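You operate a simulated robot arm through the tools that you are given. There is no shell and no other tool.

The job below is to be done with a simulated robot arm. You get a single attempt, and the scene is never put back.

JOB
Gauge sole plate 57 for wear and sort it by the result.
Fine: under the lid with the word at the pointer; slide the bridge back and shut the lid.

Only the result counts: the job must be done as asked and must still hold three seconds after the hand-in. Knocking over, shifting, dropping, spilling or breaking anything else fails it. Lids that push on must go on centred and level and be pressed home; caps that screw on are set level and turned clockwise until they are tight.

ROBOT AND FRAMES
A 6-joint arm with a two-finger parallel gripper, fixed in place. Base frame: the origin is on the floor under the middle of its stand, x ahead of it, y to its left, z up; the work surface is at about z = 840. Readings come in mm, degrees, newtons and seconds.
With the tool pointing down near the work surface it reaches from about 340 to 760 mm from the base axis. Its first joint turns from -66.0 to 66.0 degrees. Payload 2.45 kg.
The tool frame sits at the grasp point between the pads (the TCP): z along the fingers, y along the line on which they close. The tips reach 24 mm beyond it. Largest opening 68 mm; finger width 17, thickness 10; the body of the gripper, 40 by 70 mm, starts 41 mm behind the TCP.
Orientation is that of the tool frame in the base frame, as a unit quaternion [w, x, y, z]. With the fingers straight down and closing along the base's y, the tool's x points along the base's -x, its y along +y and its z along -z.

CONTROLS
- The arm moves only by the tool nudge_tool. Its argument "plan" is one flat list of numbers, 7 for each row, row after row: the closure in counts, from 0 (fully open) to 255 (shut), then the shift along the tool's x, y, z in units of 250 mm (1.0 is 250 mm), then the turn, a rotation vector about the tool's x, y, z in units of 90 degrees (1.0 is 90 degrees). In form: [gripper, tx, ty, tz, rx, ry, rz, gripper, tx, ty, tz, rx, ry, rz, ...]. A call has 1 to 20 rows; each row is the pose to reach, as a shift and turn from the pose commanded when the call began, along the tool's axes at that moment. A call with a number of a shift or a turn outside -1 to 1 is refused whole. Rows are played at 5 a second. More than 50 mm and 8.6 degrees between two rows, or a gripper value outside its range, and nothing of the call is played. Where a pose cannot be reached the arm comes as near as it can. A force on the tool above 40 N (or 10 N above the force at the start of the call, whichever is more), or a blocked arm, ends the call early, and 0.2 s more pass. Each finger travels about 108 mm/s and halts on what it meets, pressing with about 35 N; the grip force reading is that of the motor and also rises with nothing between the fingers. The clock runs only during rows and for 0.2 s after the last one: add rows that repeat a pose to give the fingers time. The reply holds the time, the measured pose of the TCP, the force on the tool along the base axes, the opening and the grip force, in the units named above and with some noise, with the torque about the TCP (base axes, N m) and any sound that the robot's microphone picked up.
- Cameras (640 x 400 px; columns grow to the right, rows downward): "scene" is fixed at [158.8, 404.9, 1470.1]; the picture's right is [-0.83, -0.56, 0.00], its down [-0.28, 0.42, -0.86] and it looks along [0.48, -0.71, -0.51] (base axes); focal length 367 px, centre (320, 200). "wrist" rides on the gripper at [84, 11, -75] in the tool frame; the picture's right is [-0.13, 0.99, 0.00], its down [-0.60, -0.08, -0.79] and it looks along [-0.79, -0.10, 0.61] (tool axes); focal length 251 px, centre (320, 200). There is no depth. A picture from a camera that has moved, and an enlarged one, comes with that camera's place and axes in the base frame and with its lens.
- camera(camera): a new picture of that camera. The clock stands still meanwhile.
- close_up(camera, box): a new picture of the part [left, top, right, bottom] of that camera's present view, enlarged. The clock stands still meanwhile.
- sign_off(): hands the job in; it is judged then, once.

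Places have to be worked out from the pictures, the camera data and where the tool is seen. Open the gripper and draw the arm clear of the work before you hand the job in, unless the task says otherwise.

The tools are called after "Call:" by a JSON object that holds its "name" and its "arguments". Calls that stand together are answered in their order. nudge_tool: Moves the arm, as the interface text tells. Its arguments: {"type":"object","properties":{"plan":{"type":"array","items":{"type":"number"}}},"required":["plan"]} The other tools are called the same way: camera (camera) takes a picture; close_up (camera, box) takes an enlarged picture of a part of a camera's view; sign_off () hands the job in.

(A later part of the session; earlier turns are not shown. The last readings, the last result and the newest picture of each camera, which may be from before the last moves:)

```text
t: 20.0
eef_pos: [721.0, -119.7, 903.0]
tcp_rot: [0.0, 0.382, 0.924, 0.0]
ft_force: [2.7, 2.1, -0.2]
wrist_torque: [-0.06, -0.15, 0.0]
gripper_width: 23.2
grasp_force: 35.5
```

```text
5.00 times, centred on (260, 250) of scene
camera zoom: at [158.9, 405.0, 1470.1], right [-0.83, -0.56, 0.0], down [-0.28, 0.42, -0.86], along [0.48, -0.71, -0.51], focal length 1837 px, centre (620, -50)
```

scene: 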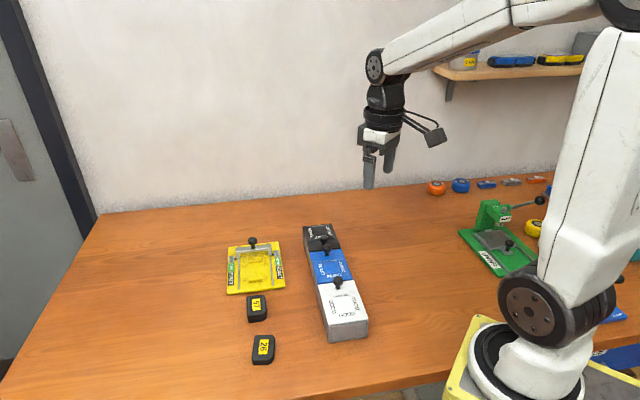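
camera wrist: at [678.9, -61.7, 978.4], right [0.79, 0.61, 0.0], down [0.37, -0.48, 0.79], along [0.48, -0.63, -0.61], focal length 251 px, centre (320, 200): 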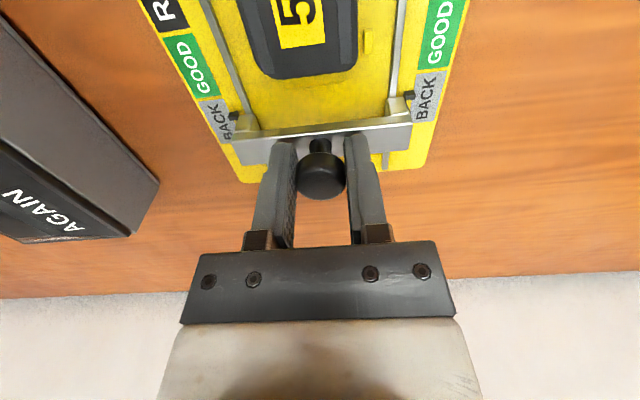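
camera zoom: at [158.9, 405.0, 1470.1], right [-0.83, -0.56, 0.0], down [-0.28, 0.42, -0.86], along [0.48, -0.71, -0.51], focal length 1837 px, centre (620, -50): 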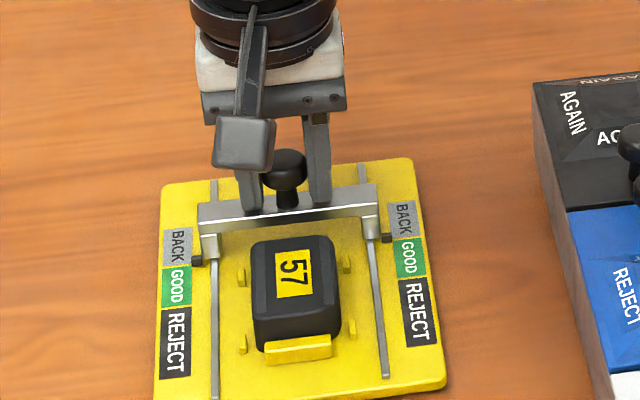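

The bridge slides freely (force unchanged) and the pointers are close to the BACK/GOOD boundary. I continue in 1 mm steps up to 14 mm more, watching for a stop.

Call:
{"name": "nudge_tool", "arguments": {"plan": [190, 0.004, 0.003, 0, 0, 0, 0, 190, 0.008, 0.003, 0, 0, 0, 0, 190, 0.012, 0.003, 0, 0, 0, 0, 190, 0.016, 0.003, 0, 0, 0, 0, 190, 0.02, 0.003, 0, 0, 0, 0, 190, 0.024, 0.003, 0, 0, 0, 0, 190, 0.028, 0.003, 0, 0, 0, 0, 190, 0.032, 0.003, 0, 0, 0, 0]}}

Call:
{"name": "close_up", "arguments": {"camera": "scene", "box": [220, 210, 300, 290]}}

Call:
{"name": "camera", "arguments": {"camera": "wrist"}}

```text
t: 21.8
eef_pos: [716.5, -113.8, 903.0]
tcp_rot: [0.001, 0.382, 0.924, 0.0]
ft_force: [-3.3, -4.6, 7.1]
wrist_torque: [0.0, 0.04, -0.07]
gripper_width: 23.2
grasp_force: 34.9
```

```text
5.00 times, centred on (260, 250) of scene
camera zoom: at [158.5, 404.8, 1470.1], right [-0.83, -0.56, 0.0], down [-0.28, 0.42, -0.86], along [0.48, -0.71, -0.51], focal length 1837 px, centre (620, -50)
```

zoom: 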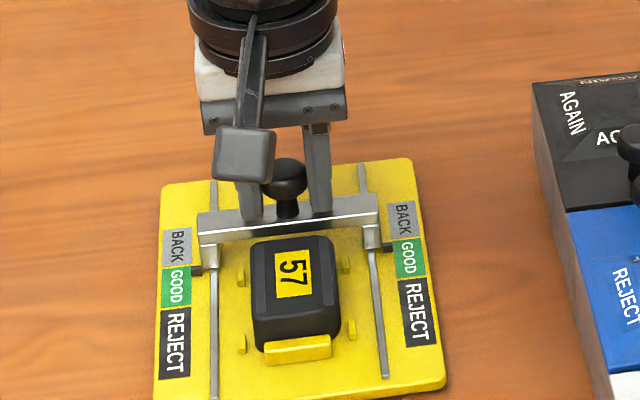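

```text
taken
camera wrist: at [665.0, -47.5, 978.3], right [0.79, 0.61, 0.0], down [0.37, -0.48, 0.79], along [0.48, -0.63, -0.61], focal length 251 px, centre (320, 200)
```

wrist: 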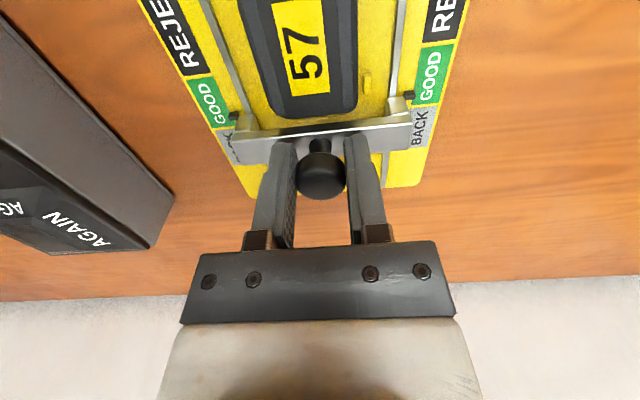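

Call:
{"name": "close_up", "arguments": {"camera": "wrist", "box": [200, 70, 440, 220]}}

Call:
{"name": "close_up", "arguments": {"camera": "scene", "box": [240, 240, 285, 275]}}

```text
2.67 times, centred on (320, 145) of wrist
camera zoom: at [665.0, -47.5, 978.3], right [0.79, 0.61, 0.0], down [0.37, -0.48, 0.79], along [0.48, -0.63, -0.61], focal length 670 px, centre (320, 347)
```

zoom: 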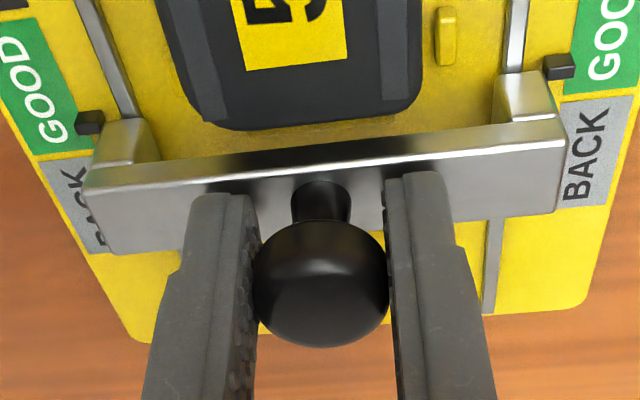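

```text
11.43 times, centred on (262, 258) of scene
camera zoom: at [158.5, 404.8, 1470.1], right [-0.83, -0.56, 0.0], down [-0.28, 0.42, -0.86], along [0.48, -0.71, -0.51], focal length 4198 px, centre (977, -457)
```

zoom: 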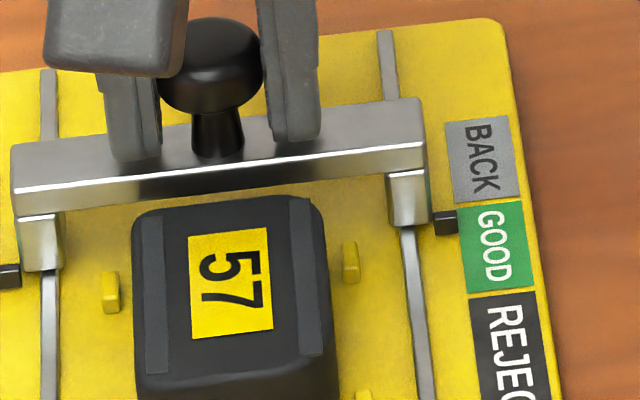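

The pointer has just entered GOOD and there is still a gap between the bar and the plate. I trim the small lateral and vertical loads and keep sliding in 1 mm steps.

Call:
{"name": "nudge_tool", "arguments": {"plan": [190, 0.004, -0.002, -0.002, 0, 0, 0, 190, 0.008, -0.002, -0.002, 0, 0, 0, 190, 0.012, -0.002, -0.002, 0, 0, 0, 190, 0.016, -0.002, -0.002, 0, 0, 0, 190, 0.02, -0.002, -0.002, 0, 0, 0, 190, 0.024, -0.002, -0.002, 0, 0, 0]}}

Call:
{"name": "close_up", "arguments": {"camera": "wrist", "box": [200, 70, 440, 220]}}

Call:
{"name": "close_up", "arguments": {"camera": "scene", "box": [240, 240, 285, 275]}}

```text
t: 23.2
eef_pos: [712.9, -110.3, 903.9]
tcp_rot: [0.0, 0.383, 0.924, 0.0]
ft_force: [2.6, -5.3, 0.5]
wrist_torque: [0.35, 0.32, 0.06]
gripper_width: 23.2
grasp_force: 35.1
```

```text
2.67 times, centred on (320, 145) of wrist
camera zoom: at [660.7, -43.3, 978.4], right [0.79, 0.61, 0.0], down [0.37, -0.48, 0.79], along [0.48, -0.63, -0.61], focal length 670 px, centre (320, 347)
```

zoom: 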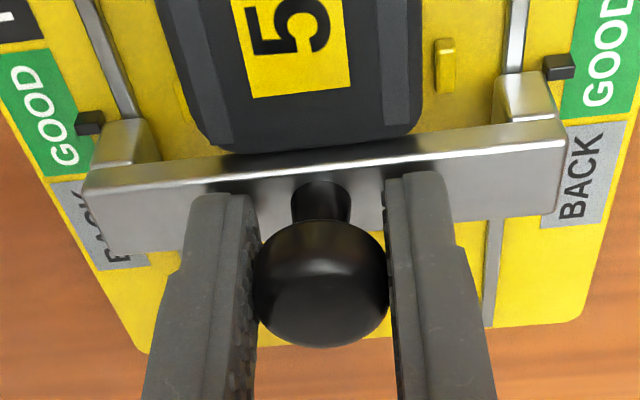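

```text
11.43 times, centred on (262, 258) of scene
camera zoom: at [158.9, 404.8, 1470.1], right [-0.83, -0.56, 0.0], down [-0.28, 0.42, -0.86], along [0.48, -0.71, -0.51], focal length 4198 px, centre (977, -457)
```

zoom: 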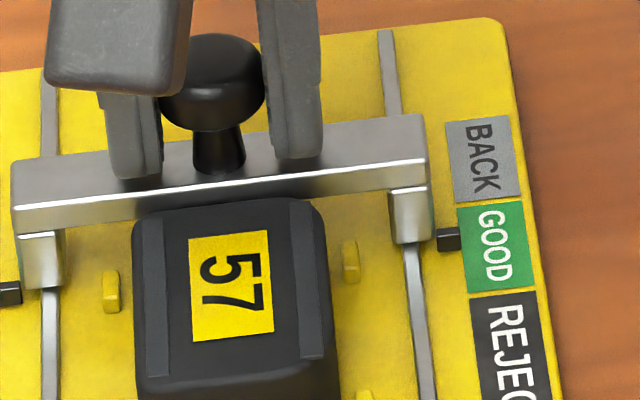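

The bar is about at the plate's rear edge and a resisting force (about 5.6 N) begins. I push a few more 1 mm steps to see whether it is stopped.

Call:
{"name": "nudge_tool", "arguments": {"plan": [190, 0.003, 0, 0, 0, 0, 0, 190, 0.006, 0, 0, 0, 0, 0, 190, 0.009, 0, 0, 0, 0, 0, 190, 0.012, 0, 0, 0, 0, 0, 190, 0.015, 0, 0, 0, 0, 0, 190, 0.015, 0, 0, 0, 0, 0]}}

Call:
{"name": "close_up", "arguments": {"camera": "wrist", "box": [200, 70, 440, 220]}}

Call:
{"name": "close_up", "arguments": {"camera": "scene", "box": [240, 240, 285, 275]}}

```text
t: 24.6
eef_pos: [710.0, -107.0, 904.4]
tcp_rot: [0.0, 0.383, 0.924, 0.001]
ft_force: [9.8, -12.3, -0.2]
wrist_torque: [-0.09, -0.1, 0.0]
gripper_width: 23.0
grasp_force: 34.8
```

```text
2.67 times, centred on (320, 145) of wrist
camera zoom: at [658.2, -41.1, 978.8], right [0.79, 0.61, 0.0], down [0.37, -0.48, 0.79], along [0.48, -0.63, -0.61], focal length 670 px, centre (320, 347)
```

zoom: 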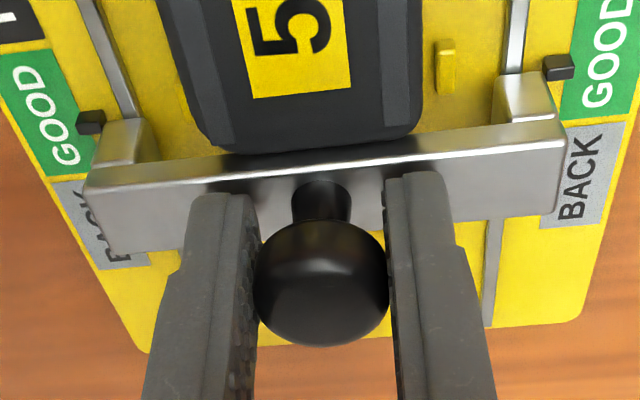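

```text
11.43 times, centred on (262, 258) of scene
camera zoom: at [159.2, 404.6, 1470.1], right [-0.83, -0.56, 0.0], down [-0.28, 0.42, -0.86], along [0.48, -0.71, -0.51], focal length 4198 px, centre (977, -457)
```

zoom: 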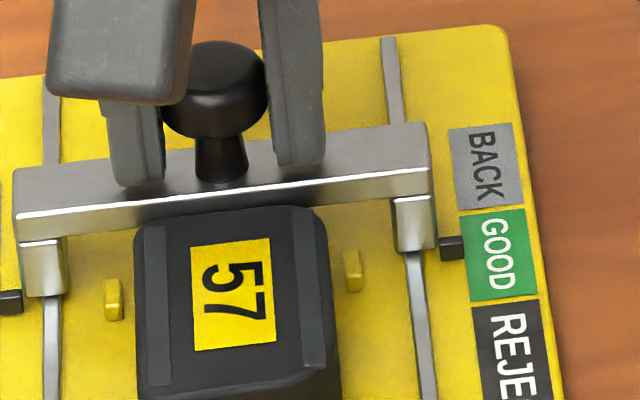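

Call:
{"name": "close_up", "arguments": {"camera": "scene", "box": [220, 210, 300, 290]}}

Call:
{"name": "close_up", "arguments": {"camera": "scene", "box": [210, 220, 310, 300]}}

Call:
{"name": "camera", "arguments": {"camera": "wrist"}}

```text
5.00 times, centred on (260, 250) of scene
camera zoom: at [159.2, 404.6, 1470.1], right [-0.83, -0.56, 0.0], down [-0.28, 0.42, -0.86], along [0.48, -0.71, -0.51], focal length 1837 px, centre (620, -50)
```

zoom: 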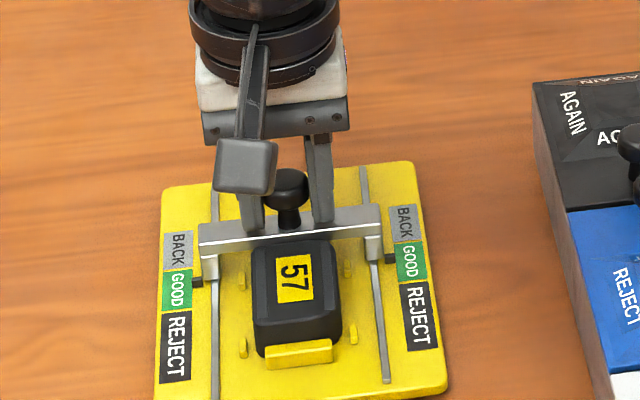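

```text
5.00 times, centred on (260, 260) of scene
camera zoom: at [159.2, 404.6, 1470.1], right [-0.83, -0.56, 0.0], down [-0.28, 0.42, -0.86], along [0.48, -0.71, -0.51], focal length 1837 px, centre (620, -100)
```

zoom: 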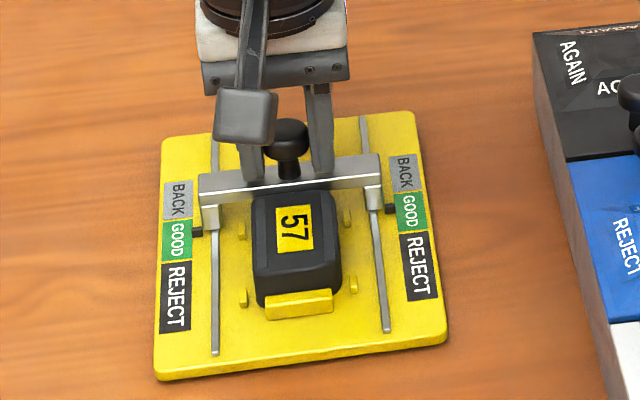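

```text
taken
camera wrist: at [658.2, -41.1, 978.8], right [0.79, 0.61, 0.0], down [0.37, -0.48, 0.79], along [0.48, -0.63, -0.61], focal length 251 px, centre (320, 200)
```

wrist: 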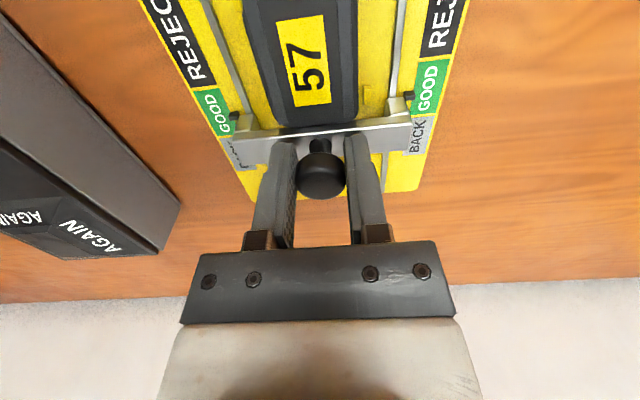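

The bar is stopped by the plate with about 16 N of resistance, and both pointers stand beside GOOD. The last push seems to have moved the loose gauge about 3 mm, so I stop pushing here and slide the bridge back toward BACK.

Call:
{"name": "nudge_tool", "arguments": {"plan": [190, -0.012, 0, 0, 0, 0, 0, 190, -0.024, 0, 0, 0, 0, 0, 190, -0.036, 0, 0, 0, 0, 0, 190, -0.048, 0, 0, 0, 0, 0, 190, -0.06, 0, 0, 0, 0, 0, 190, -0.072, 0, 0, 0, 0, 0, 190, -0.084, 0, 0, 0, 0, 0, 190, -0.096, 0, 0, 0, 0, 0, 190, -0.096, 0, 0, 0, 0, 0]}}

Call:
{"name": "close_up", "arguments": {"camera": "scene", "box": [210, 220, 310, 300]}}

Call:
{"name": "close_up", "arguments": {"camera": "wrist", "box": [200, 70, 440, 220]}}

```text
t: 26.6
eef_pos: [726.6, -124.4, 904.3]
tcp_rot: [0.0, 0.383, 0.924, -0.001]
ft_force: [-6.7, -6.0, 8.4]
wrist_torque: [0.09, 0.26, 0.01]
gripper_width: 23.1
grasp_force: 35.2
```

```text
5.00 times, centred on (260, 260) of scene
camera zoom: at [158.4, 404.8, 1470.2], right [-0.83, -0.56, 0.0], down [-0.28, 0.42, -0.86], along [0.48, -0.71, -0.51], focal length 1837 px, centre (620, -100)
```

zoom: 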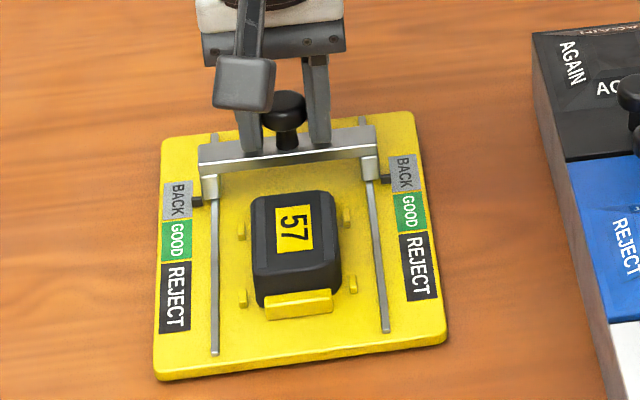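

```text
2.67 times, centred on (320, 145) of wrist
camera zoom: at [675.3, -58.4, 978.7], right [0.79, 0.61, 0.0], down [0.37, -0.48, 0.79], along [0.48, -0.63, -0.61], focal length 670 px, centre (320, 347)
```

zoom: 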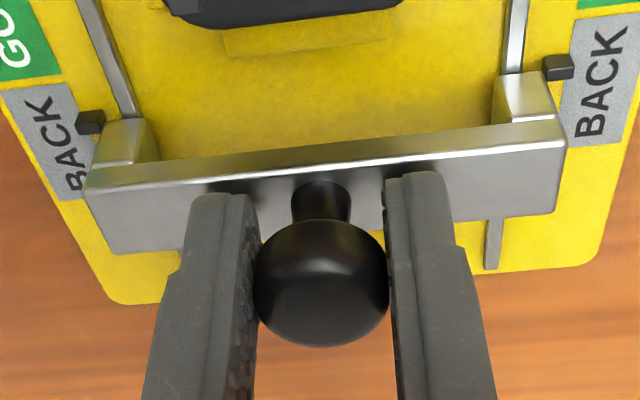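

The bridge is back in the BACK zone and the plate is cleanly seated just in front of the rear tab. I relieve the side load and pull the last 6 mm back to the starting place, watching for an end stop.

Call:
{"name": "nudge_tool", "arguments": {"plan": [190, 0, -0.004, -0.002, 0, 0, 0, 190, -0.006, -0.004, -0.002, 0, 0, 0, 190, -0.012, -0.004, -0.002, 0, 0, 0, 190, -0.018, -0.004, -0.002, 0, 0, 0, 190, -0.024, -0.004, -0.002, 0, 0, 0, 190, -0.024, -0.004, -0.002, 0, 0, 0]}}

Call:
{"name": "close_up", "arguments": {"camera": "scene", "box": [210, 220, 310, 300]}}

Call:
{"name": "close_up", "arguments": {"camera": "wrist", "box": [200, 70, 440, 220]}}

```text
t: 28.0
eef_pos: [728.7, -126.7, 903.6]
tcp_rot: [-0.005, 0.381, 0.924, 0.001]
ft_force: [-22.1, 19.0, 9.1]
wrist_torque: [0.23, 0.27, -0.05]
gripper_width: 23.3
grasp_force: 35.2
```

```text
5.00 times, centred on (260, 260) of scene
camera zoom: at [157.9, 405.5, 1470.0], right [-0.83, -0.56, 0.0], down [-0.28, 0.42, -0.86], along [0.48, -0.71, -0.51], focal length 1837 px, centre (620, -100)
```

zoom: 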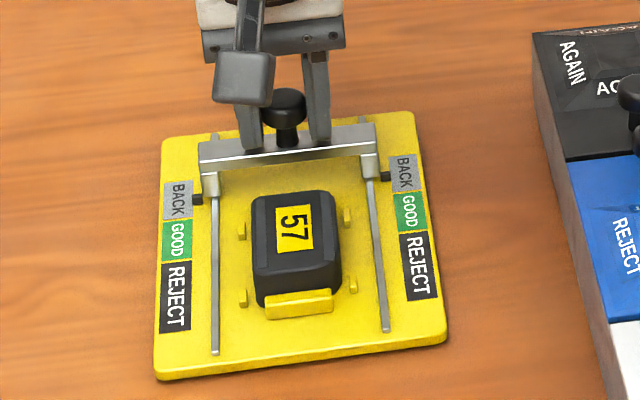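

```text
2.67 times, centred on (320, 145) of wrist
camera zoom: at [677.5, -60.4, 979.4], right [0.79, 0.61, 0.0], down [0.38, -0.49, 0.79], along [0.48, -0.63, -0.62], focal length 670 px, centre (320, 347)
```

zoom: 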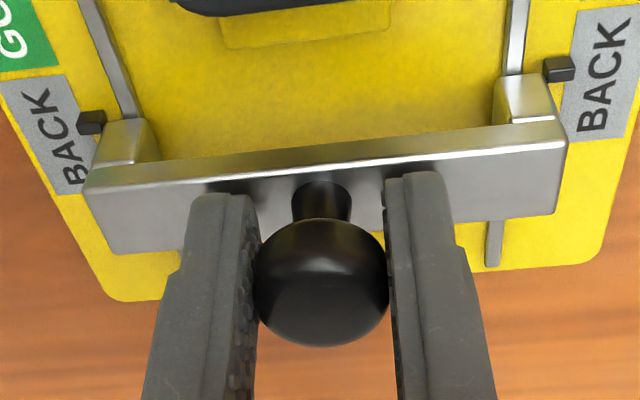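

There is an end stop at the back: 29 N of resistance, with the bridge fully at BACK. The gauge still sits about 4 mm forward of its first place, so I pull slightly more to ease it back to where it was.

Call:
{"name": "nudge_tool", "arguments": {"plan": [190, -0.003, 0, 0, 0, 0, 0, 190, -0.006, 0, 0, 0, 0, 0, 190, -0.006, 0, 0, 0, 0, 0]}}

Call:
{"name": "close_up", "arguments": {"camera": "scene", "box": [210, 220, 310, 300]}}

```text
t: 28.8
eef_pos: [730.3, -129.1, 903.6]
tcp_rot: [-0.002, 0.382, 0.924, -0.001]
ft_force: [-11.2, 16.8, 0.4]
wrist_torque: [0.25, 0.21, -0.01]
gripper_width: 23.0
grasp_force: 35.5
```

```text
5.00 times, centred on (260, 260) of scene
camera zoom: at [158.5, 405.4, 1470.0], right [-0.83, -0.56, 0.0], down [-0.28, 0.42, -0.86], along [0.48, -0.71, -0.51], focal length 1837 px, centre (620, -100)
```

zoom: 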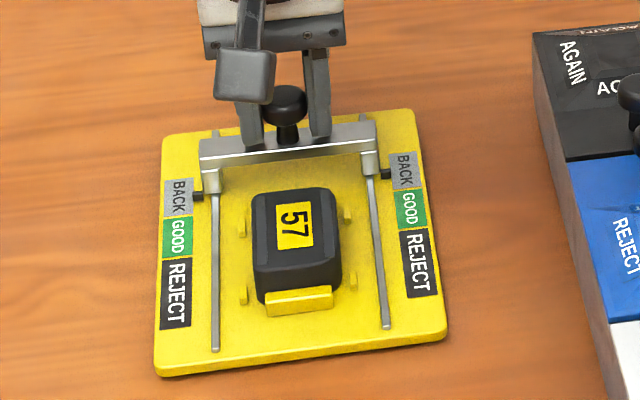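

Call:
{"name": "nudge_tool", "arguments": {"plan": [190, -0.003, 0, 0, 0, 0, 0, 190, -0.006, 0, 0, 0, 0, 0, 190, -0.006, 0, 0, 0, 0, 0]}}

Call:
{"name": "close_up", "arguments": {"camera": "scene", "box": [210, 220, 310, 300]}}

```text
t: 29.6
eef_pos: [731.6, -130.3, 903.3]
tcp_rot: [0.0, 0.383, 0.924, 0.0]
ft_force: [-10.4, 13.1, 0.9]
wrist_torque: [-0.01, -0.03, 0.02]
gripper_width: 23.4
grasp_force: 34.6
```

```text
5.00 times, centred on (260, 260) of scene
camera zoom: at [158.6, 405.3, 1470.0], right [-0.83, -0.56, 0.0], down [-0.28, 0.42, -0.86], along [0.48, -0.71, -0.51], focal length 1837 px, centre (620, -100)
```

zoom: 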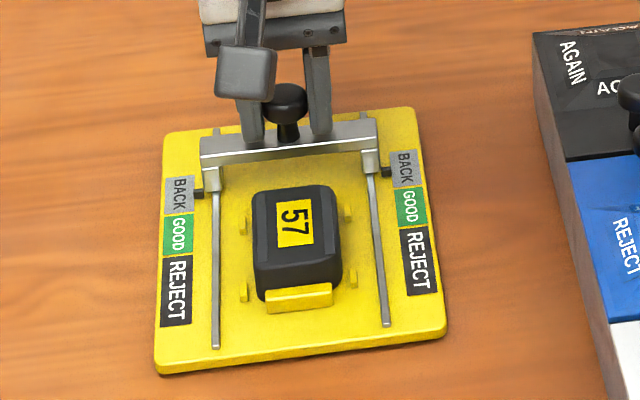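

The gauge now matches its original place in the picture and the pointers are at BACK. I relax the pull, release the knob and rise.

Call:
{"name": "nudge_tool", "arguments": {"plan": [190, 0.004, 0, 0, 0, 0, 0, 190, 0.007, 0, 0, 0, 0, 0, 150, 0.007, 0, 0, 0, 0, 0, 110, 0.007, 0, 0, 0, 0, 0, 78, 0.007, 0, 0, 0, 0, 0, 78, 0.007, 0, 0, 0, 0, 0, 78, 0.007, 0, -0.08, 0, 0, 0, 78, 0.007, 0, -0.2, 0, 0, 0, 78, 0.007, 0, -0.36, 0, 0, 0]}}

Call:
{"name": "close_up", "arguments": {"camera": "scene", "box": [210, 220, 310, 300]}}

Call:
{"name": "camera", "arguments": {"camera": "wrist"}}

```text
t: 31.6
eef_pos: [729.4, -127.6, 994.2]
tcp_rot: [0.0, 0.383, 0.924, -0.001]
ft_force: [-0.1, 0.4, 0.5]
wrist_torque: [-0.01, 0.03, -0.03]
gripper_width: 47.2
grasp_force: 0.1
```

```text
5.00 times, centred on (260, 260) of scene
camera zoom: at [158.7, 404.9, 1470.1], right [-0.83, -0.56, 0.0], down [-0.28, 0.42, -0.86], along [0.48, -0.71, -0.51], focal length 1837 px, centre (620, -100)
```

zoom: 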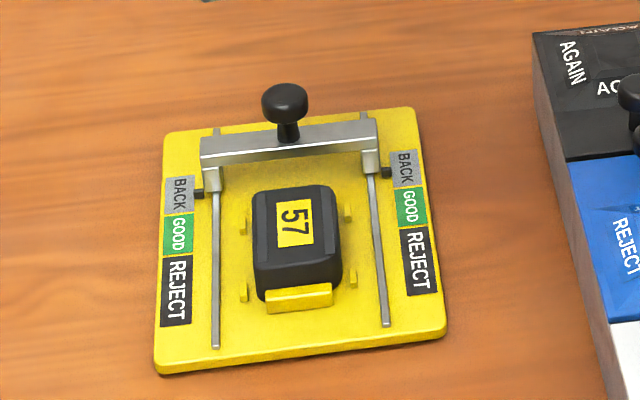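

```text
taken
camera wrist: at [677.7, -62.3, 1069.1], right [0.79, 0.61, 0.0], down [0.37, -0.48, 0.79], along [0.48, -0.63, -0.61], focal length 251 px, centre (320, 200)
```

wrist: 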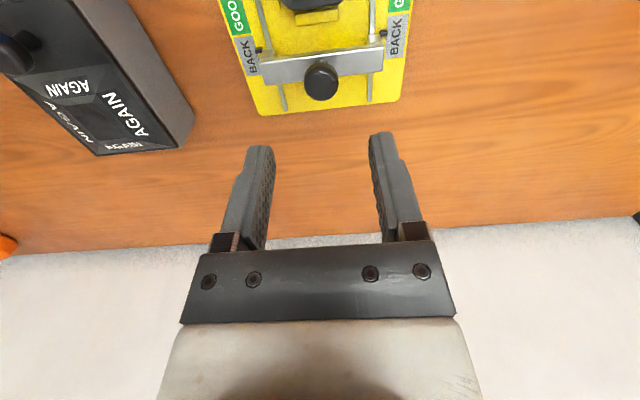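

Call:
{"name": "close_up", "arguments": {"camera": "wrist", "box": [220, 0, 420, 120]}}

Call:
{"name": "close_up", "arguments": {"camera": "scene", "box": [245, 250, 285, 285]}}

```text
3.20 times, centred on (320, 60) of wrist
camera zoom: at [677.7, -62.3, 1069.1], right [0.79, 0.61, 0.0], down [0.37, -0.48, 0.79], along [0.48, -0.63, -0.61], focal length 805 px, centre (320, 648)
```

zoom: 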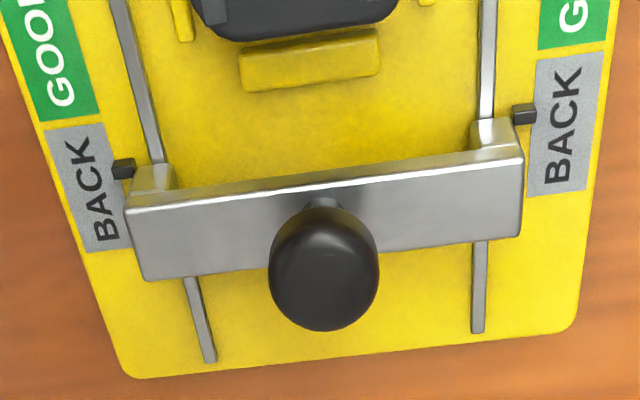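

```text
11.43 times, centred on (265, 268) of scene
camera zoom: at [158.7, 404.9, 1470.1], right [-0.83, -0.56, 0.0], down [-0.28, 0.42, -0.86], along [0.48, -0.71, -0.51], focal length 4198 px, centre (949, -571)
```

zoom: 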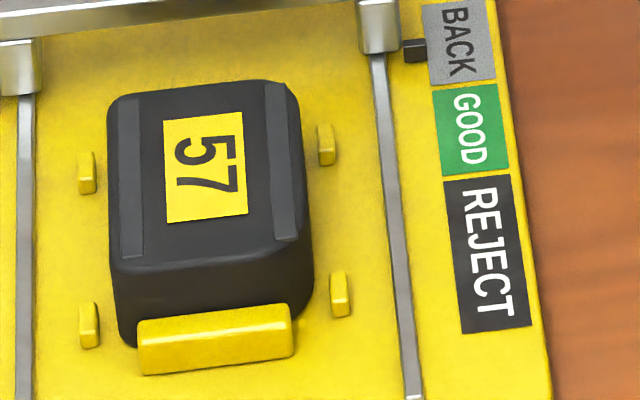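

The gauge, bridge and plate are in order: the reading was GOOD. Now I study the GOOD lid's construction with close-ups before opening it.

Call:
{"name": "close_up", "arguments": {"camera": "scene", "box": [315, 275, 375, 345]}}

Call:
{"name": "close_up", "arguments": {"camera": "scene", "box": [305, 255, 365, 300]}}

Call:
{"name": "close_up", "arguments": {"camera": "wrist", "box": [0, 0, 210, 170]}}

```text
5.71 times, centred on (345, 310) of scene
camera zoom: at [158.7, 404.9, 1470.1], right [-0.83, -0.56, 0.0], down [-0.28, 0.42, -0.86], along [0.48, -0.71, -0.51], focal length 2099 px, centre (177, -429)
```

zoom: 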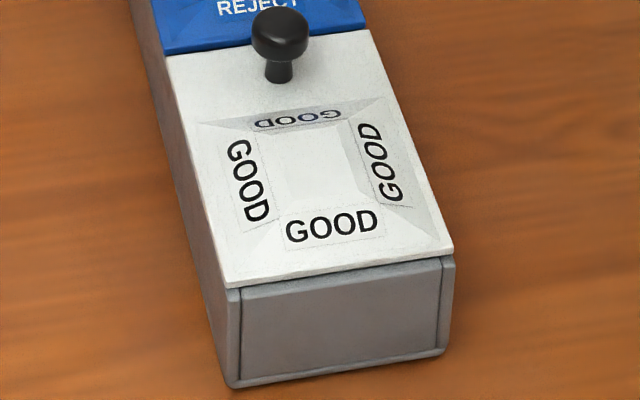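

```text
8.89 times, centred on (335, 278) of scene
camera zoom: at [158.7, 404.9, 1470.1], right [-0.83, -0.56, 0.0], down [-0.28, 0.42, -0.86], along [0.48, -0.71, -0.51], focal length 3266 px, centre (187, -489)
```

zoom: 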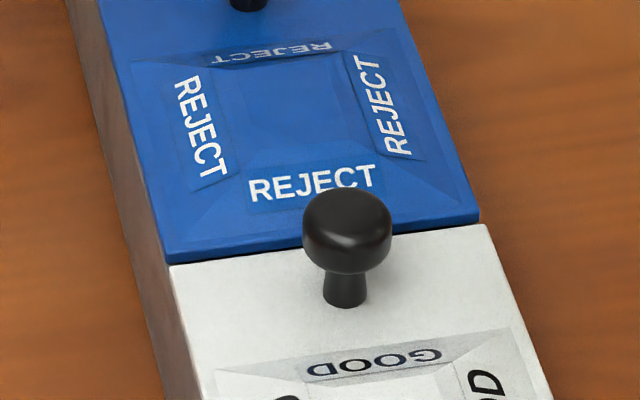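

```text
2.35 times, centred on (105, 85) of wrist
camera zoom: at [677.7, -62.3, 1069.1], right [0.79, 0.61, 0.0], down [0.37, -0.48, 0.79], along [0.48, -0.63, -0.61], focal length 592 px, centre (826, 471)
```

zoom: 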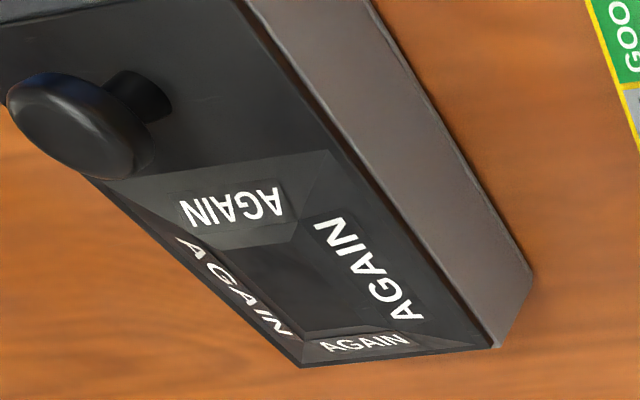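

The lids are plates on top of a common box with the knob opposite what should be the hinge. By triangulation the GOOD knob's head is at about (461.7, -114, 914), lid top z ≈ 892, lid end near (399, -45). I move above that knob.

Call:
{"name": "nudge_tool", "arguments": {"plan": [78, 0.113, -0.103, 0, 0, 0, 0, 78, 0.227, -0.206, 0, 0, 0, 0, 78, 0.34, -0.309, 0, 0, 0, 0, 78, 0.454, -0.412, 0, 0, 0, 0, 78, 0.567, -0.515, 0, 0, 0, 0, 78, 0.681, -0.618, 0, 0, 0, 0, 78, 0.794, -0.721, 0.04, 0, 0, 0, 78, 0.794, -0.721, 0.14, 0, 0, 0, 78, 0.794, -0.721, 0.14, 0, 0, 0]}}

Call:
{"name": "camera", "arguments": {"camera": "wrist"}}

Call:
{"name": "camera", "arguments": {"camera": "scene"}}

```text
t: 33.6
eef_pos: [463.4, -118.0, 959.7]
tcp_rot: [0.0, 0.382, 0.924, 0.0]
ft_force: [0.5, 0.8, 0.1]
wrist_torque: [0.01, 0.03, -0.02]
gripper_width: 47.4
grasp_force: 0.1
```

```text
taken
camera wrist: at [410.8, -52.2, 1033.3], right [0.79, 0.61, 0.0], down [0.37, -0.48, 0.79], along [0.48, -0.63, -0.61], focal length 251 px, centre (320, 200)
```

wrist: 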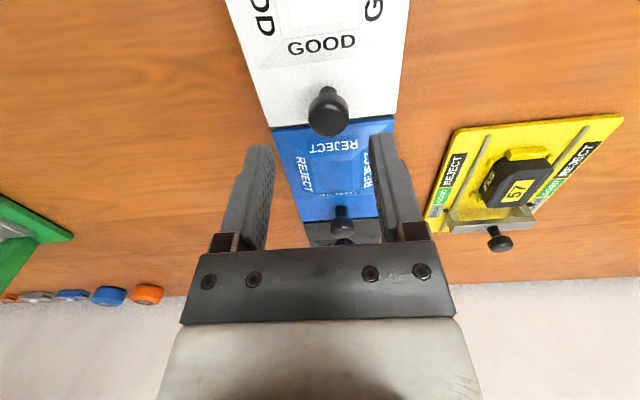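

```text
taken
```

scene: 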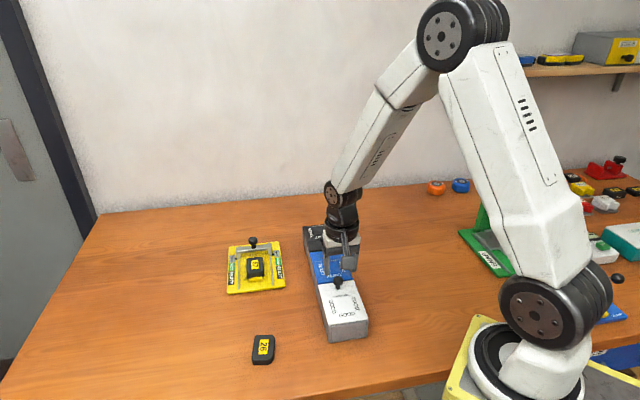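

Call:
{"name": "close_up", "arguments": {"camera": "wrist", "box": [230, 40, 430, 180]}}

```text
2.86 times, centred on (330, 110) of wrist
camera zoom: at [410.8, -52.2, 1033.3], right [0.79, 0.61, 0.0], down [0.37, -0.48, 0.79], along [0.48, -0.63, -0.61], focal length 718 px, centre (291, 457)
```

zoom: 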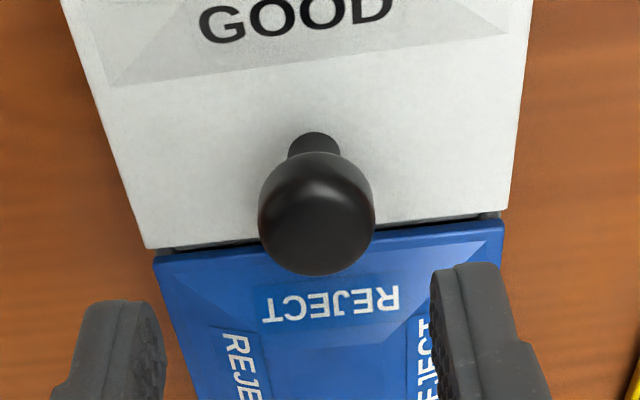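

The knob is at about (463, -112.4), roughly 5 mm off in both tool directions. I correct, descend to z ≈ 919 and check before closing.

Call:
{"name": "nudge_tool", "arguments": {"plan": [78, 0.02, 0.02, 0, 0, 0, 0, 78, 0.02, 0.02, 0.08, 0, 0, 0, 78, 0.02, 0.02, 0.14, 0, 0, 0, 78, 0.02, 0.02, 0.162, 0, 0, 0, 78, 0.02, 0.02, 0.162, 0, 0, 0]}}

Call:
{"name": "camera", "arguments": {"camera": "wrist"}}

Call:
{"name": "close_up", "arguments": {"camera": "scene", "box": [300, 220, 380, 350]}}

```text
t: 34.8
eef_pos: [461.4, -108.4, 918.9]
tcp_rot: [0.001, 0.383, 0.924, 0.0]
ft_force: [-3.8, 3.6, 18.2]
wrist_torque: [-0.06, 0.29, -0.03]
gripper_width: 47.5
grasp_force: 0.1
```

```text
taken
camera wrist: at [411.0, -42.0, 993.6], right [0.79, 0.61, 0.0], down [0.37, -0.48, 0.79], along [0.48, -0.63, -0.61], focal length 251 px, centre (320, 200)
```

wrist: 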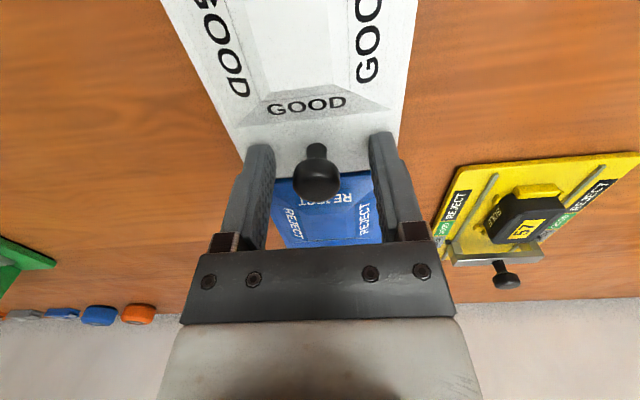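

```text
3.08 times, centred on (340, 285) of scene
camera zoom: at [158.4, 405.1, 1470.1], right [-0.83, -0.56, 0.0], down [-0.28, 0.42, -0.86], along [0.48, -0.71, -0.51], focal length 1130 px, centre (258, -62)
```

zoom: 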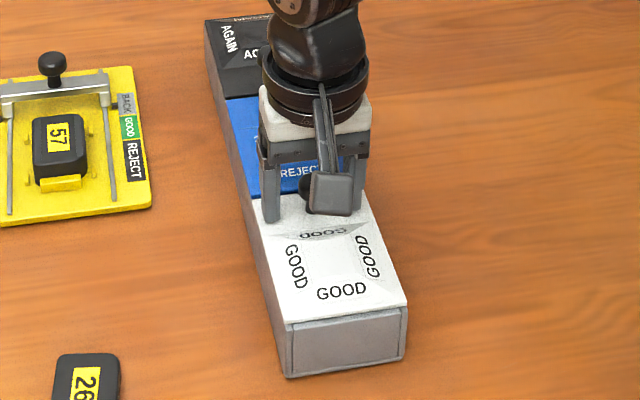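

The tips touch the lid (18 N) at TCP z = 919, so the lid top is at about 895. I rise 3.5 mm and close on the knob.

Call:
{"name": "nudge_tool", "arguments": {"plan": [78, 0, 0, -0.014, 0, 0, 0, 78, 0, 0, -0.014, 0, 0, 0, 120, 0, 0, -0.014, 0, 0, 0, 160, 0, 0, -0.014, 0, 0, 0, 195, 0, 0, -0.014, 0, 0, 0, 195, 0, 0, -0.014, 0, 0, 0]}}

Call:
{"name": "camera", "arguments": {"camera": "wrist"}}

```text
t: 36.2
eef_pos: [462.8, -108.1, 922.2]
tcp_rot: [0.0, 0.382, 0.924, 0.0]
ft_force: [0.3, 0.6, 0.3]
wrist_torque: [-0.01, 0.03, 0.0]
gripper_width: 21.4
grasp_force: 35.1
```

```text
taken
camera wrist: at [411.5, -42.1, 996.3], right [0.79, 0.61, 0.0], down [0.37, -0.48, 0.79], along [0.48, -0.63, -0.61], focal length 251 px, centre (320, 200)
```

wrist: 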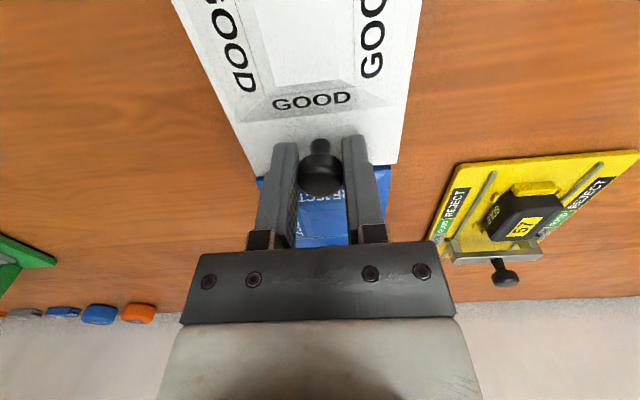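

The knob is gripped with almost no side load. I try lifting about 8 mm along the arc expected for a hinge at the box's outer end, and watch the forces.

Call:
{"name": "nudge_tool", "arguments": {"plan": [195, 0.003, 0, -0.008, 0, 0, 0, 195, 0.006, 0, -0.016, 0, 0, 0, 195, 0.009, 0, -0.024, 0, 0, 0, 195, 0.0125, 0, -0.031, 0, 0, 0, 195, 0.0125, 0, -0.031, 0, 0, 0]}}

Call:
{"name": "camera", "arguments": {"camera": "wrist"}}

Call:
{"name": "close_up", "arguments": {"camera": "scene", "box": [300, 220, 380, 350]}}

```text
t: 37.4
eef_pos: [461.0, -108.4, 930.8]
tcp_rot: [0.0, 0.383, 0.924, 0.001]
ft_force: [3.0, -3.3, -28.4]
wrist_torque: [0.33, 0.36, -0.02]
gripper_width: 21.4
grasp_force: 35.2
```

```text
taken
camera wrist: at [409.6, -40.9, 1004.7], right [0.79, 0.61, 0.0], down [0.37, -0.48, 0.79], along [0.48, -0.63, -0.61], focal length 251 px, centre (320, 200)
```

wrist: 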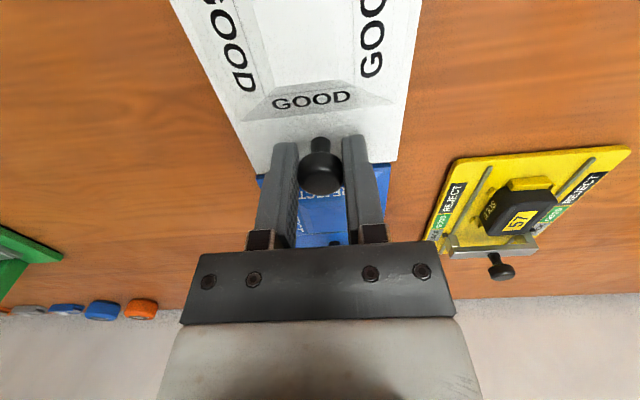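

```text
3.08 times, centred on (340, 285) of scene
camera zoom: at [159.3, 404.7, 1470.1], right [-0.83, -0.56, 0.0], down [-0.28, 0.42, -0.86], along [0.48, -0.71, -0.51], focal length 1130 px, centre (258, -62)
```

zoom: 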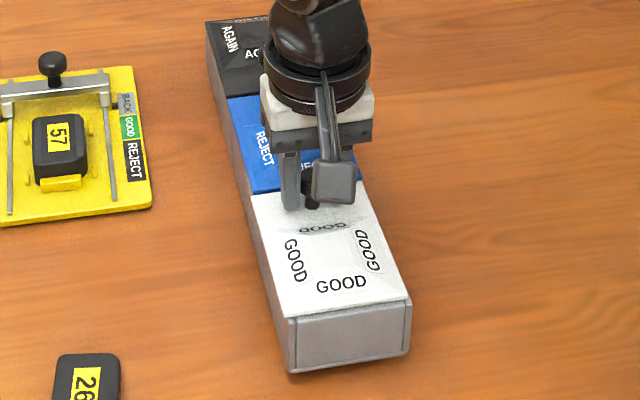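

The pull reached 28 N and the scene shows the whole box end rising rather than the lid opening. I set it back down at once.

Call:
{"name": "nudge_tool", "arguments": {"plan": [195, -0.004, 0, 0.01, 0, 0, 0, 195, -0.008, 0, 0.02, 0, 0, 0, 195, -0.0125, 0, 0.029, 0, 0, 0, 195, -0.0125, 0, 0.031, 0, 0, 0]}}

Call:
{"name": "close_up", "arguments": {"camera": "scene", "box": [300, 220, 380, 350]}}

Call:
{"name": "close_up", "arguments": {"camera": "wrist", "box": [200, 0, 440, 260]}}

```text
t: 38.4
eef_pos: [460.6, -107.8, 924.2]
tcp_rot: [-0.004, 0.383, 0.924, 0.0]
ft_force: [-21.7, 21.8, 20.9]
wrist_torque: [0.27, 0.27, -0.04]
gripper_width: 21.1
grasp_force: 35.4
```

```text
3.08 times, centred on (340, 285) of scene
camera zoom: at [157.8, 405.6, 1470.0], right [-0.83, -0.56, 0.0], down [-0.28, 0.42, -0.86], along [0.48, -0.71, -0.51], focal length 1130 px, centre (258, -62)
```

zoom: 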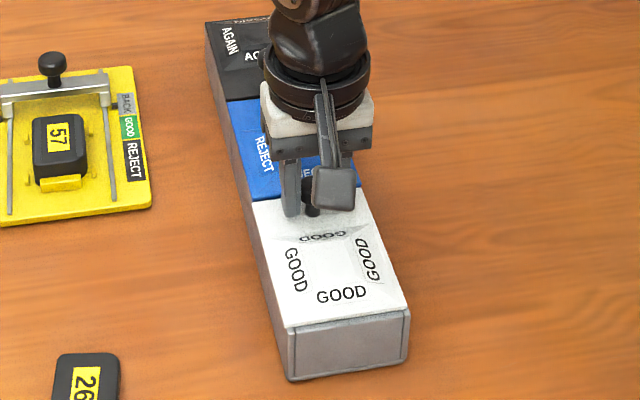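

```text
1.54 times, centred on (320, 130) of wrist
camera zoom: at [409.1, -41.3, 998.7], right [0.79, 0.61, 0.0], down [0.38, -0.48, 0.79], along [0.48, -0.63, -0.61], focal length 387 px, centre (320, 308)
```

zoom: 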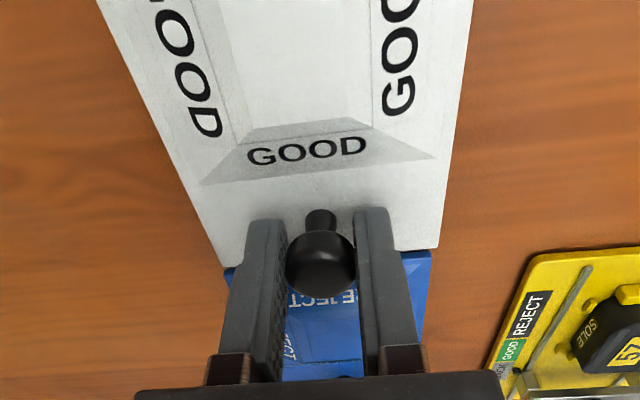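

Releasing the knob lets the stored side load go; then I look at the lid and box again.

Call:
{"name": "nudge_tool", "arguments": {"plan": [195, 0.008, 0, -0.006, 0, 0, 0, 150, 0.008, 0, -0.006, 0, 0, 0, 110, 0.008, 0, -0.006, 0, 0, 0, 78, 0.008, 0, -0.006, 0, 0, 0, 78, 0.008, 0, -0.1, 0, 0, 0, 78, 0.05, 0, -0.25, 0, 0, 0]}}

Call:
{"name": "camera", "arguments": {"camera": "wrist"}}

Call:
{"name": "close_up", "arguments": {"camera": "scene", "box": [300, 220, 380, 350]}}

Call:
{"name": "close_up", "arguments": {"camera": "scene", "box": [315, 275, 375, 345]}}

```text
t: 39.8
eef_pos: [454.2, -101.8, 984.9]
tcp_rot: [0.0, 0.383, 0.924, 0.0]
ft_force: [-1.0, 1.2, 0.1]
wrist_torque: [0.01, -0.02, 0.01]
gripper_width: 47.2
grasp_force: 0.0
```

```text
taken
camera wrist: at [403.0, -35.0, 1059.2], right [0.79, 0.61, 0.0], down [0.37, -0.48, 0.79], along [0.48, -0.63, -0.61], focal length 251 px, centre (320, 200)
```

wrist: 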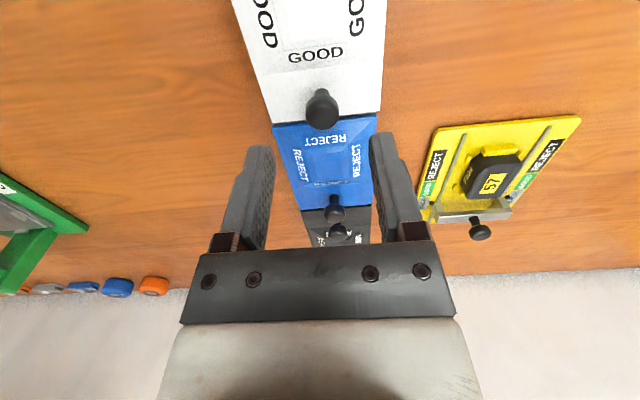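

```text
3.08 times, centred on (340, 285) of scene
camera zoom: at [158.8, 404.9, 1470.1], right [-0.83, -0.56, 0.0], down [-0.28, 0.42, -0.86], along [0.48, -0.71, -0.51], focal length 1130 px, centre (258, -62)
```

zoom: 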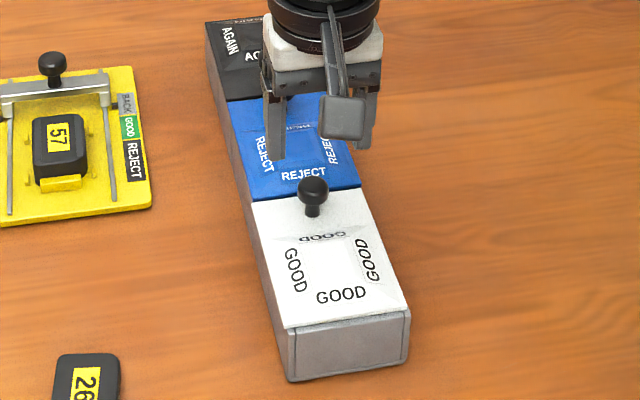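

```text
5.71 times, centred on (345, 310) of scene
camera zoom: at [158.8, 404.9, 1470.1], right [-0.83, -0.56, 0.0], down [-0.28, 0.42, -0.86], along [0.48, -0.71, -0.51], focal length 2099 px, centre (177, -429)
```

zoom: 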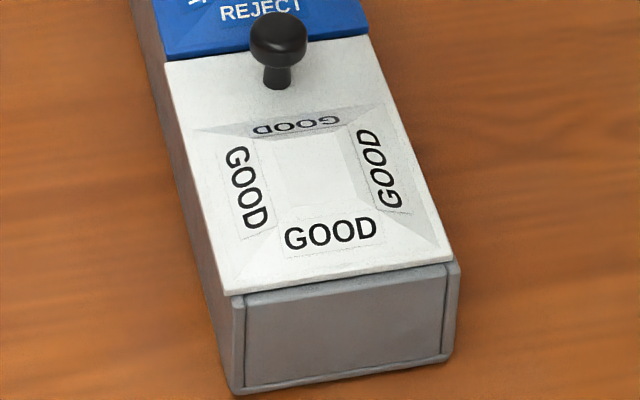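

The box end is down again, and the whole box has crept about 3–4 mm toward its GOOD end. The lid seems held on and has slight play, so I look closely at its edges before trying another way.

Call:
{"name": "close_up", "arguments": {"camera": "scene", "box": [335, 300, 375, 345]}}

Call:
{"name": "close_up", "arguments": {"camera": "scene", "box": [310, 270, 360, 300]}}

Call:
{"name": "close_up", "arguments": {"camera": "wrist", "box": [260, 60, 400, 160]}}

Call:
{"name": "close_up", "arguments": {"camera": "wrist", "box": [220, 0, 400, 80]}}

```text
8.89 times, centred on (355, 322) of scene
camera zoom: at [158.8, 404.9, 1470.1], right [-0.83, -0.56, 0.0], down [-0.28, 0.42, -0.86], along [0.48, -0.71, -0.51], focal length 3266 px, centre (9, -889)
```

zoom: 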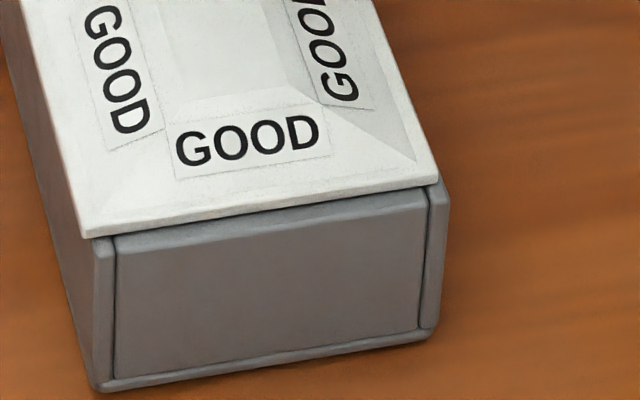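

```text
12.80 times, centred on (335, 285) of scene
camera zoom: at [158.8, 404.9, 1470.1], right [-0.83, -0.56, 0.0], down [-0.28, 0.42, -0.86], along [0.48, -0.71, -0.51], focal length 4702 px, centre (128, -888)
```

zoom: 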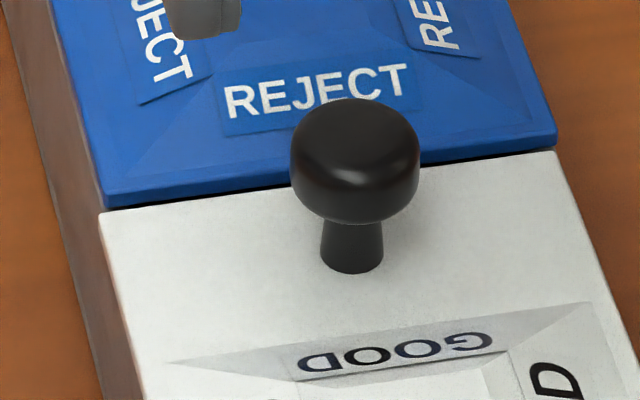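

```text
4.00 times, centred on (330, 110) of wrist
camera zoom: at [403.0, -35.0, 1059.2], right [0.79, 0.61, 0.0], down [0.37, -0.48, 0.79], along [0.48, -0.63, -0.61], focal length 1006 px, centre (280, 560)
```

zoom: 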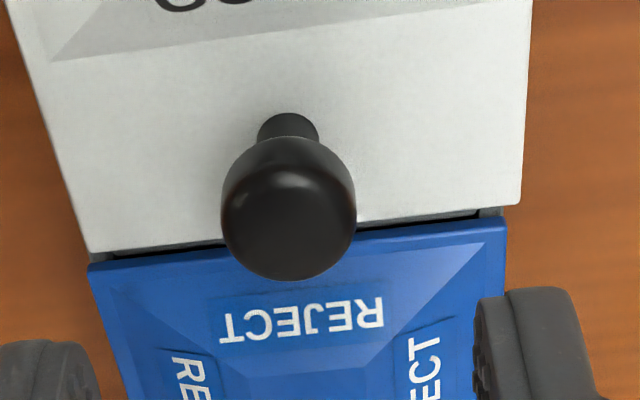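

```text
3.56 times, centred on (310, 40) of wrist
camera zoom: at [403.0, -35.0, 1059.2], right [0.79, 0.61, 0.0], down [0.37, -0.48, 0.79], along [0.48, -0.63, -0.61], focal length 894 px, centre (356, 769)
```

zoom: 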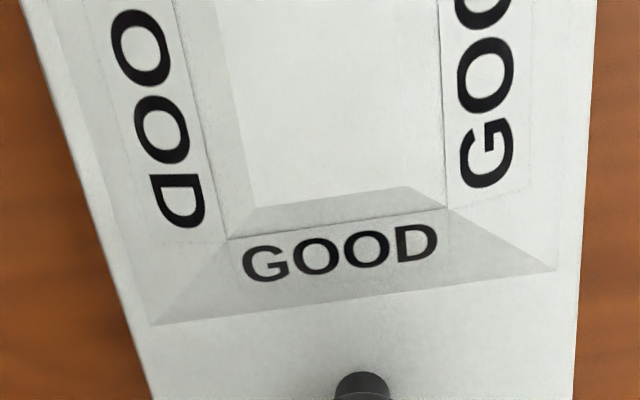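

There are no visible hinges, and the lid has shifted 2–3 mm sideways relative to the box, so it is loose sideways but held down. I go back to the knob, grip it and probe gently which direction is free.

Call:
{"name": "nudge_tool", "arguments": {"plan": [78, -0.034, 0, 0, 0, 0, 0, 78, -0.034, 0, 0.12, 0, 0, 0, 78, -0.034, 0, 0.22, 0, 0, 0, 78, -0.034, 0, 0.25, 0, 0, 0, 78, -0.034, 0, 0.25, 0, 0, 0, 120, -0.034, 0, 0.25, 0, 0, 0, 160, -0.034, 0, 0.25, 0, 0, 0, 195, -0.034, 0, 0.25, 0, 0, 0, 195, -0.034, 0, 0.25, 0, 0, 0]}}

Call:
{"name": "close_up", "arguments": {"camera": "wrist", "box": [200, 60, 440, 220]}}

```text
t: 41.8
eef_pos: [459.8, -107.2, 922.5]
tcp_rot: [0.0, 0.383, 0.924, 0.0]
ft_force: [1.6, 0.9, 0.4]
wrist_torque: [-0.03, -0.04, -0.03]
gripper_width: 21.2
grasp_force: 35.3
```

```text
2.50 times, centred on (320, 140) of wrist
camera zoom: at [408.5, -40.3, 997.1], right [0.79, 0.61, 0.0], down [0.37, -0.48, 0.79], along [0.48, -0.63, -0.61], focal length 629 px, centre (320, 350)
```

zoom: 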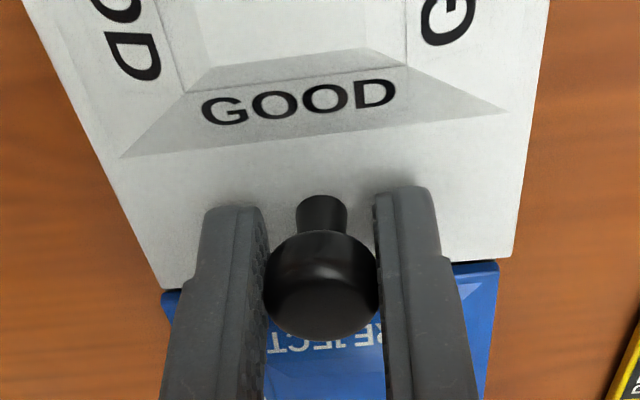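

Gripped with no load. I probe 2 mm sideways (+w).

Call:
{"name": "nudge_tool", "arguments": {"plan": [195, 0, 0.004, 0, 0, 0, 0, 195, 0, 0.008, 0, 0, 0, 0, 195, 0, 0.008, 0, 0, 0, 0]}}

Call:
{"name": "nudge_tool", "arguments": {"plan": [195, 0, -0.004, 0, 0, 0, 0, 195, 0, -0.008, 0, 0, 0, 0, 195, 0, -0.012, 0, 0, 0, 0, 195, 0, -0.016, 0, 0, 0, 0, 195, 0, -0.016, 0, 0, 0, 0]}}

Call:
{"name": "nudge_tool", "arguments": {"plan": [195, 0, 0.004, 0, 0, 0, 0, 195, 0, 0.008, 0, 0, 0, 0, 195, 0, 0.008, 0, 0, 0, 0]}}

```text
t: 42.6
eef_pos: [460.9, -105.1, 922.0]
tcp_rot: [0.0, 0.383, 0.924, 0.0]
ft_force: [-3.8, 3.0, 7.3]
wrist_torque: [-0.02, 0.05, 0.0]
gripper_width: 21.1
grasp_force: 35.0
```

```text
t: 43.8
eef_pos: [459.4, -107.8, 921.5]
tcp_rot: [0.0, 0.382, 0.924, 0.0]
ft_force: [-3.2, 3.3, -0.4]
wrist_torque: [-0.02, -0.01, 0.04]
gripper_width: 21.4
grasp_force: 34.7
```

```text
t: 44.6
eef_pos: [460.7, -106.7, 923.0]
tcp_rot: [0.0, 0.383, 0.924, 0.0]
ft_force: [-5.5, 4.7, 2.6]
wrist_torque: [0.02, 0.03, 0.01]
gripper_width: 21.1
grasp_force: 35.4
```

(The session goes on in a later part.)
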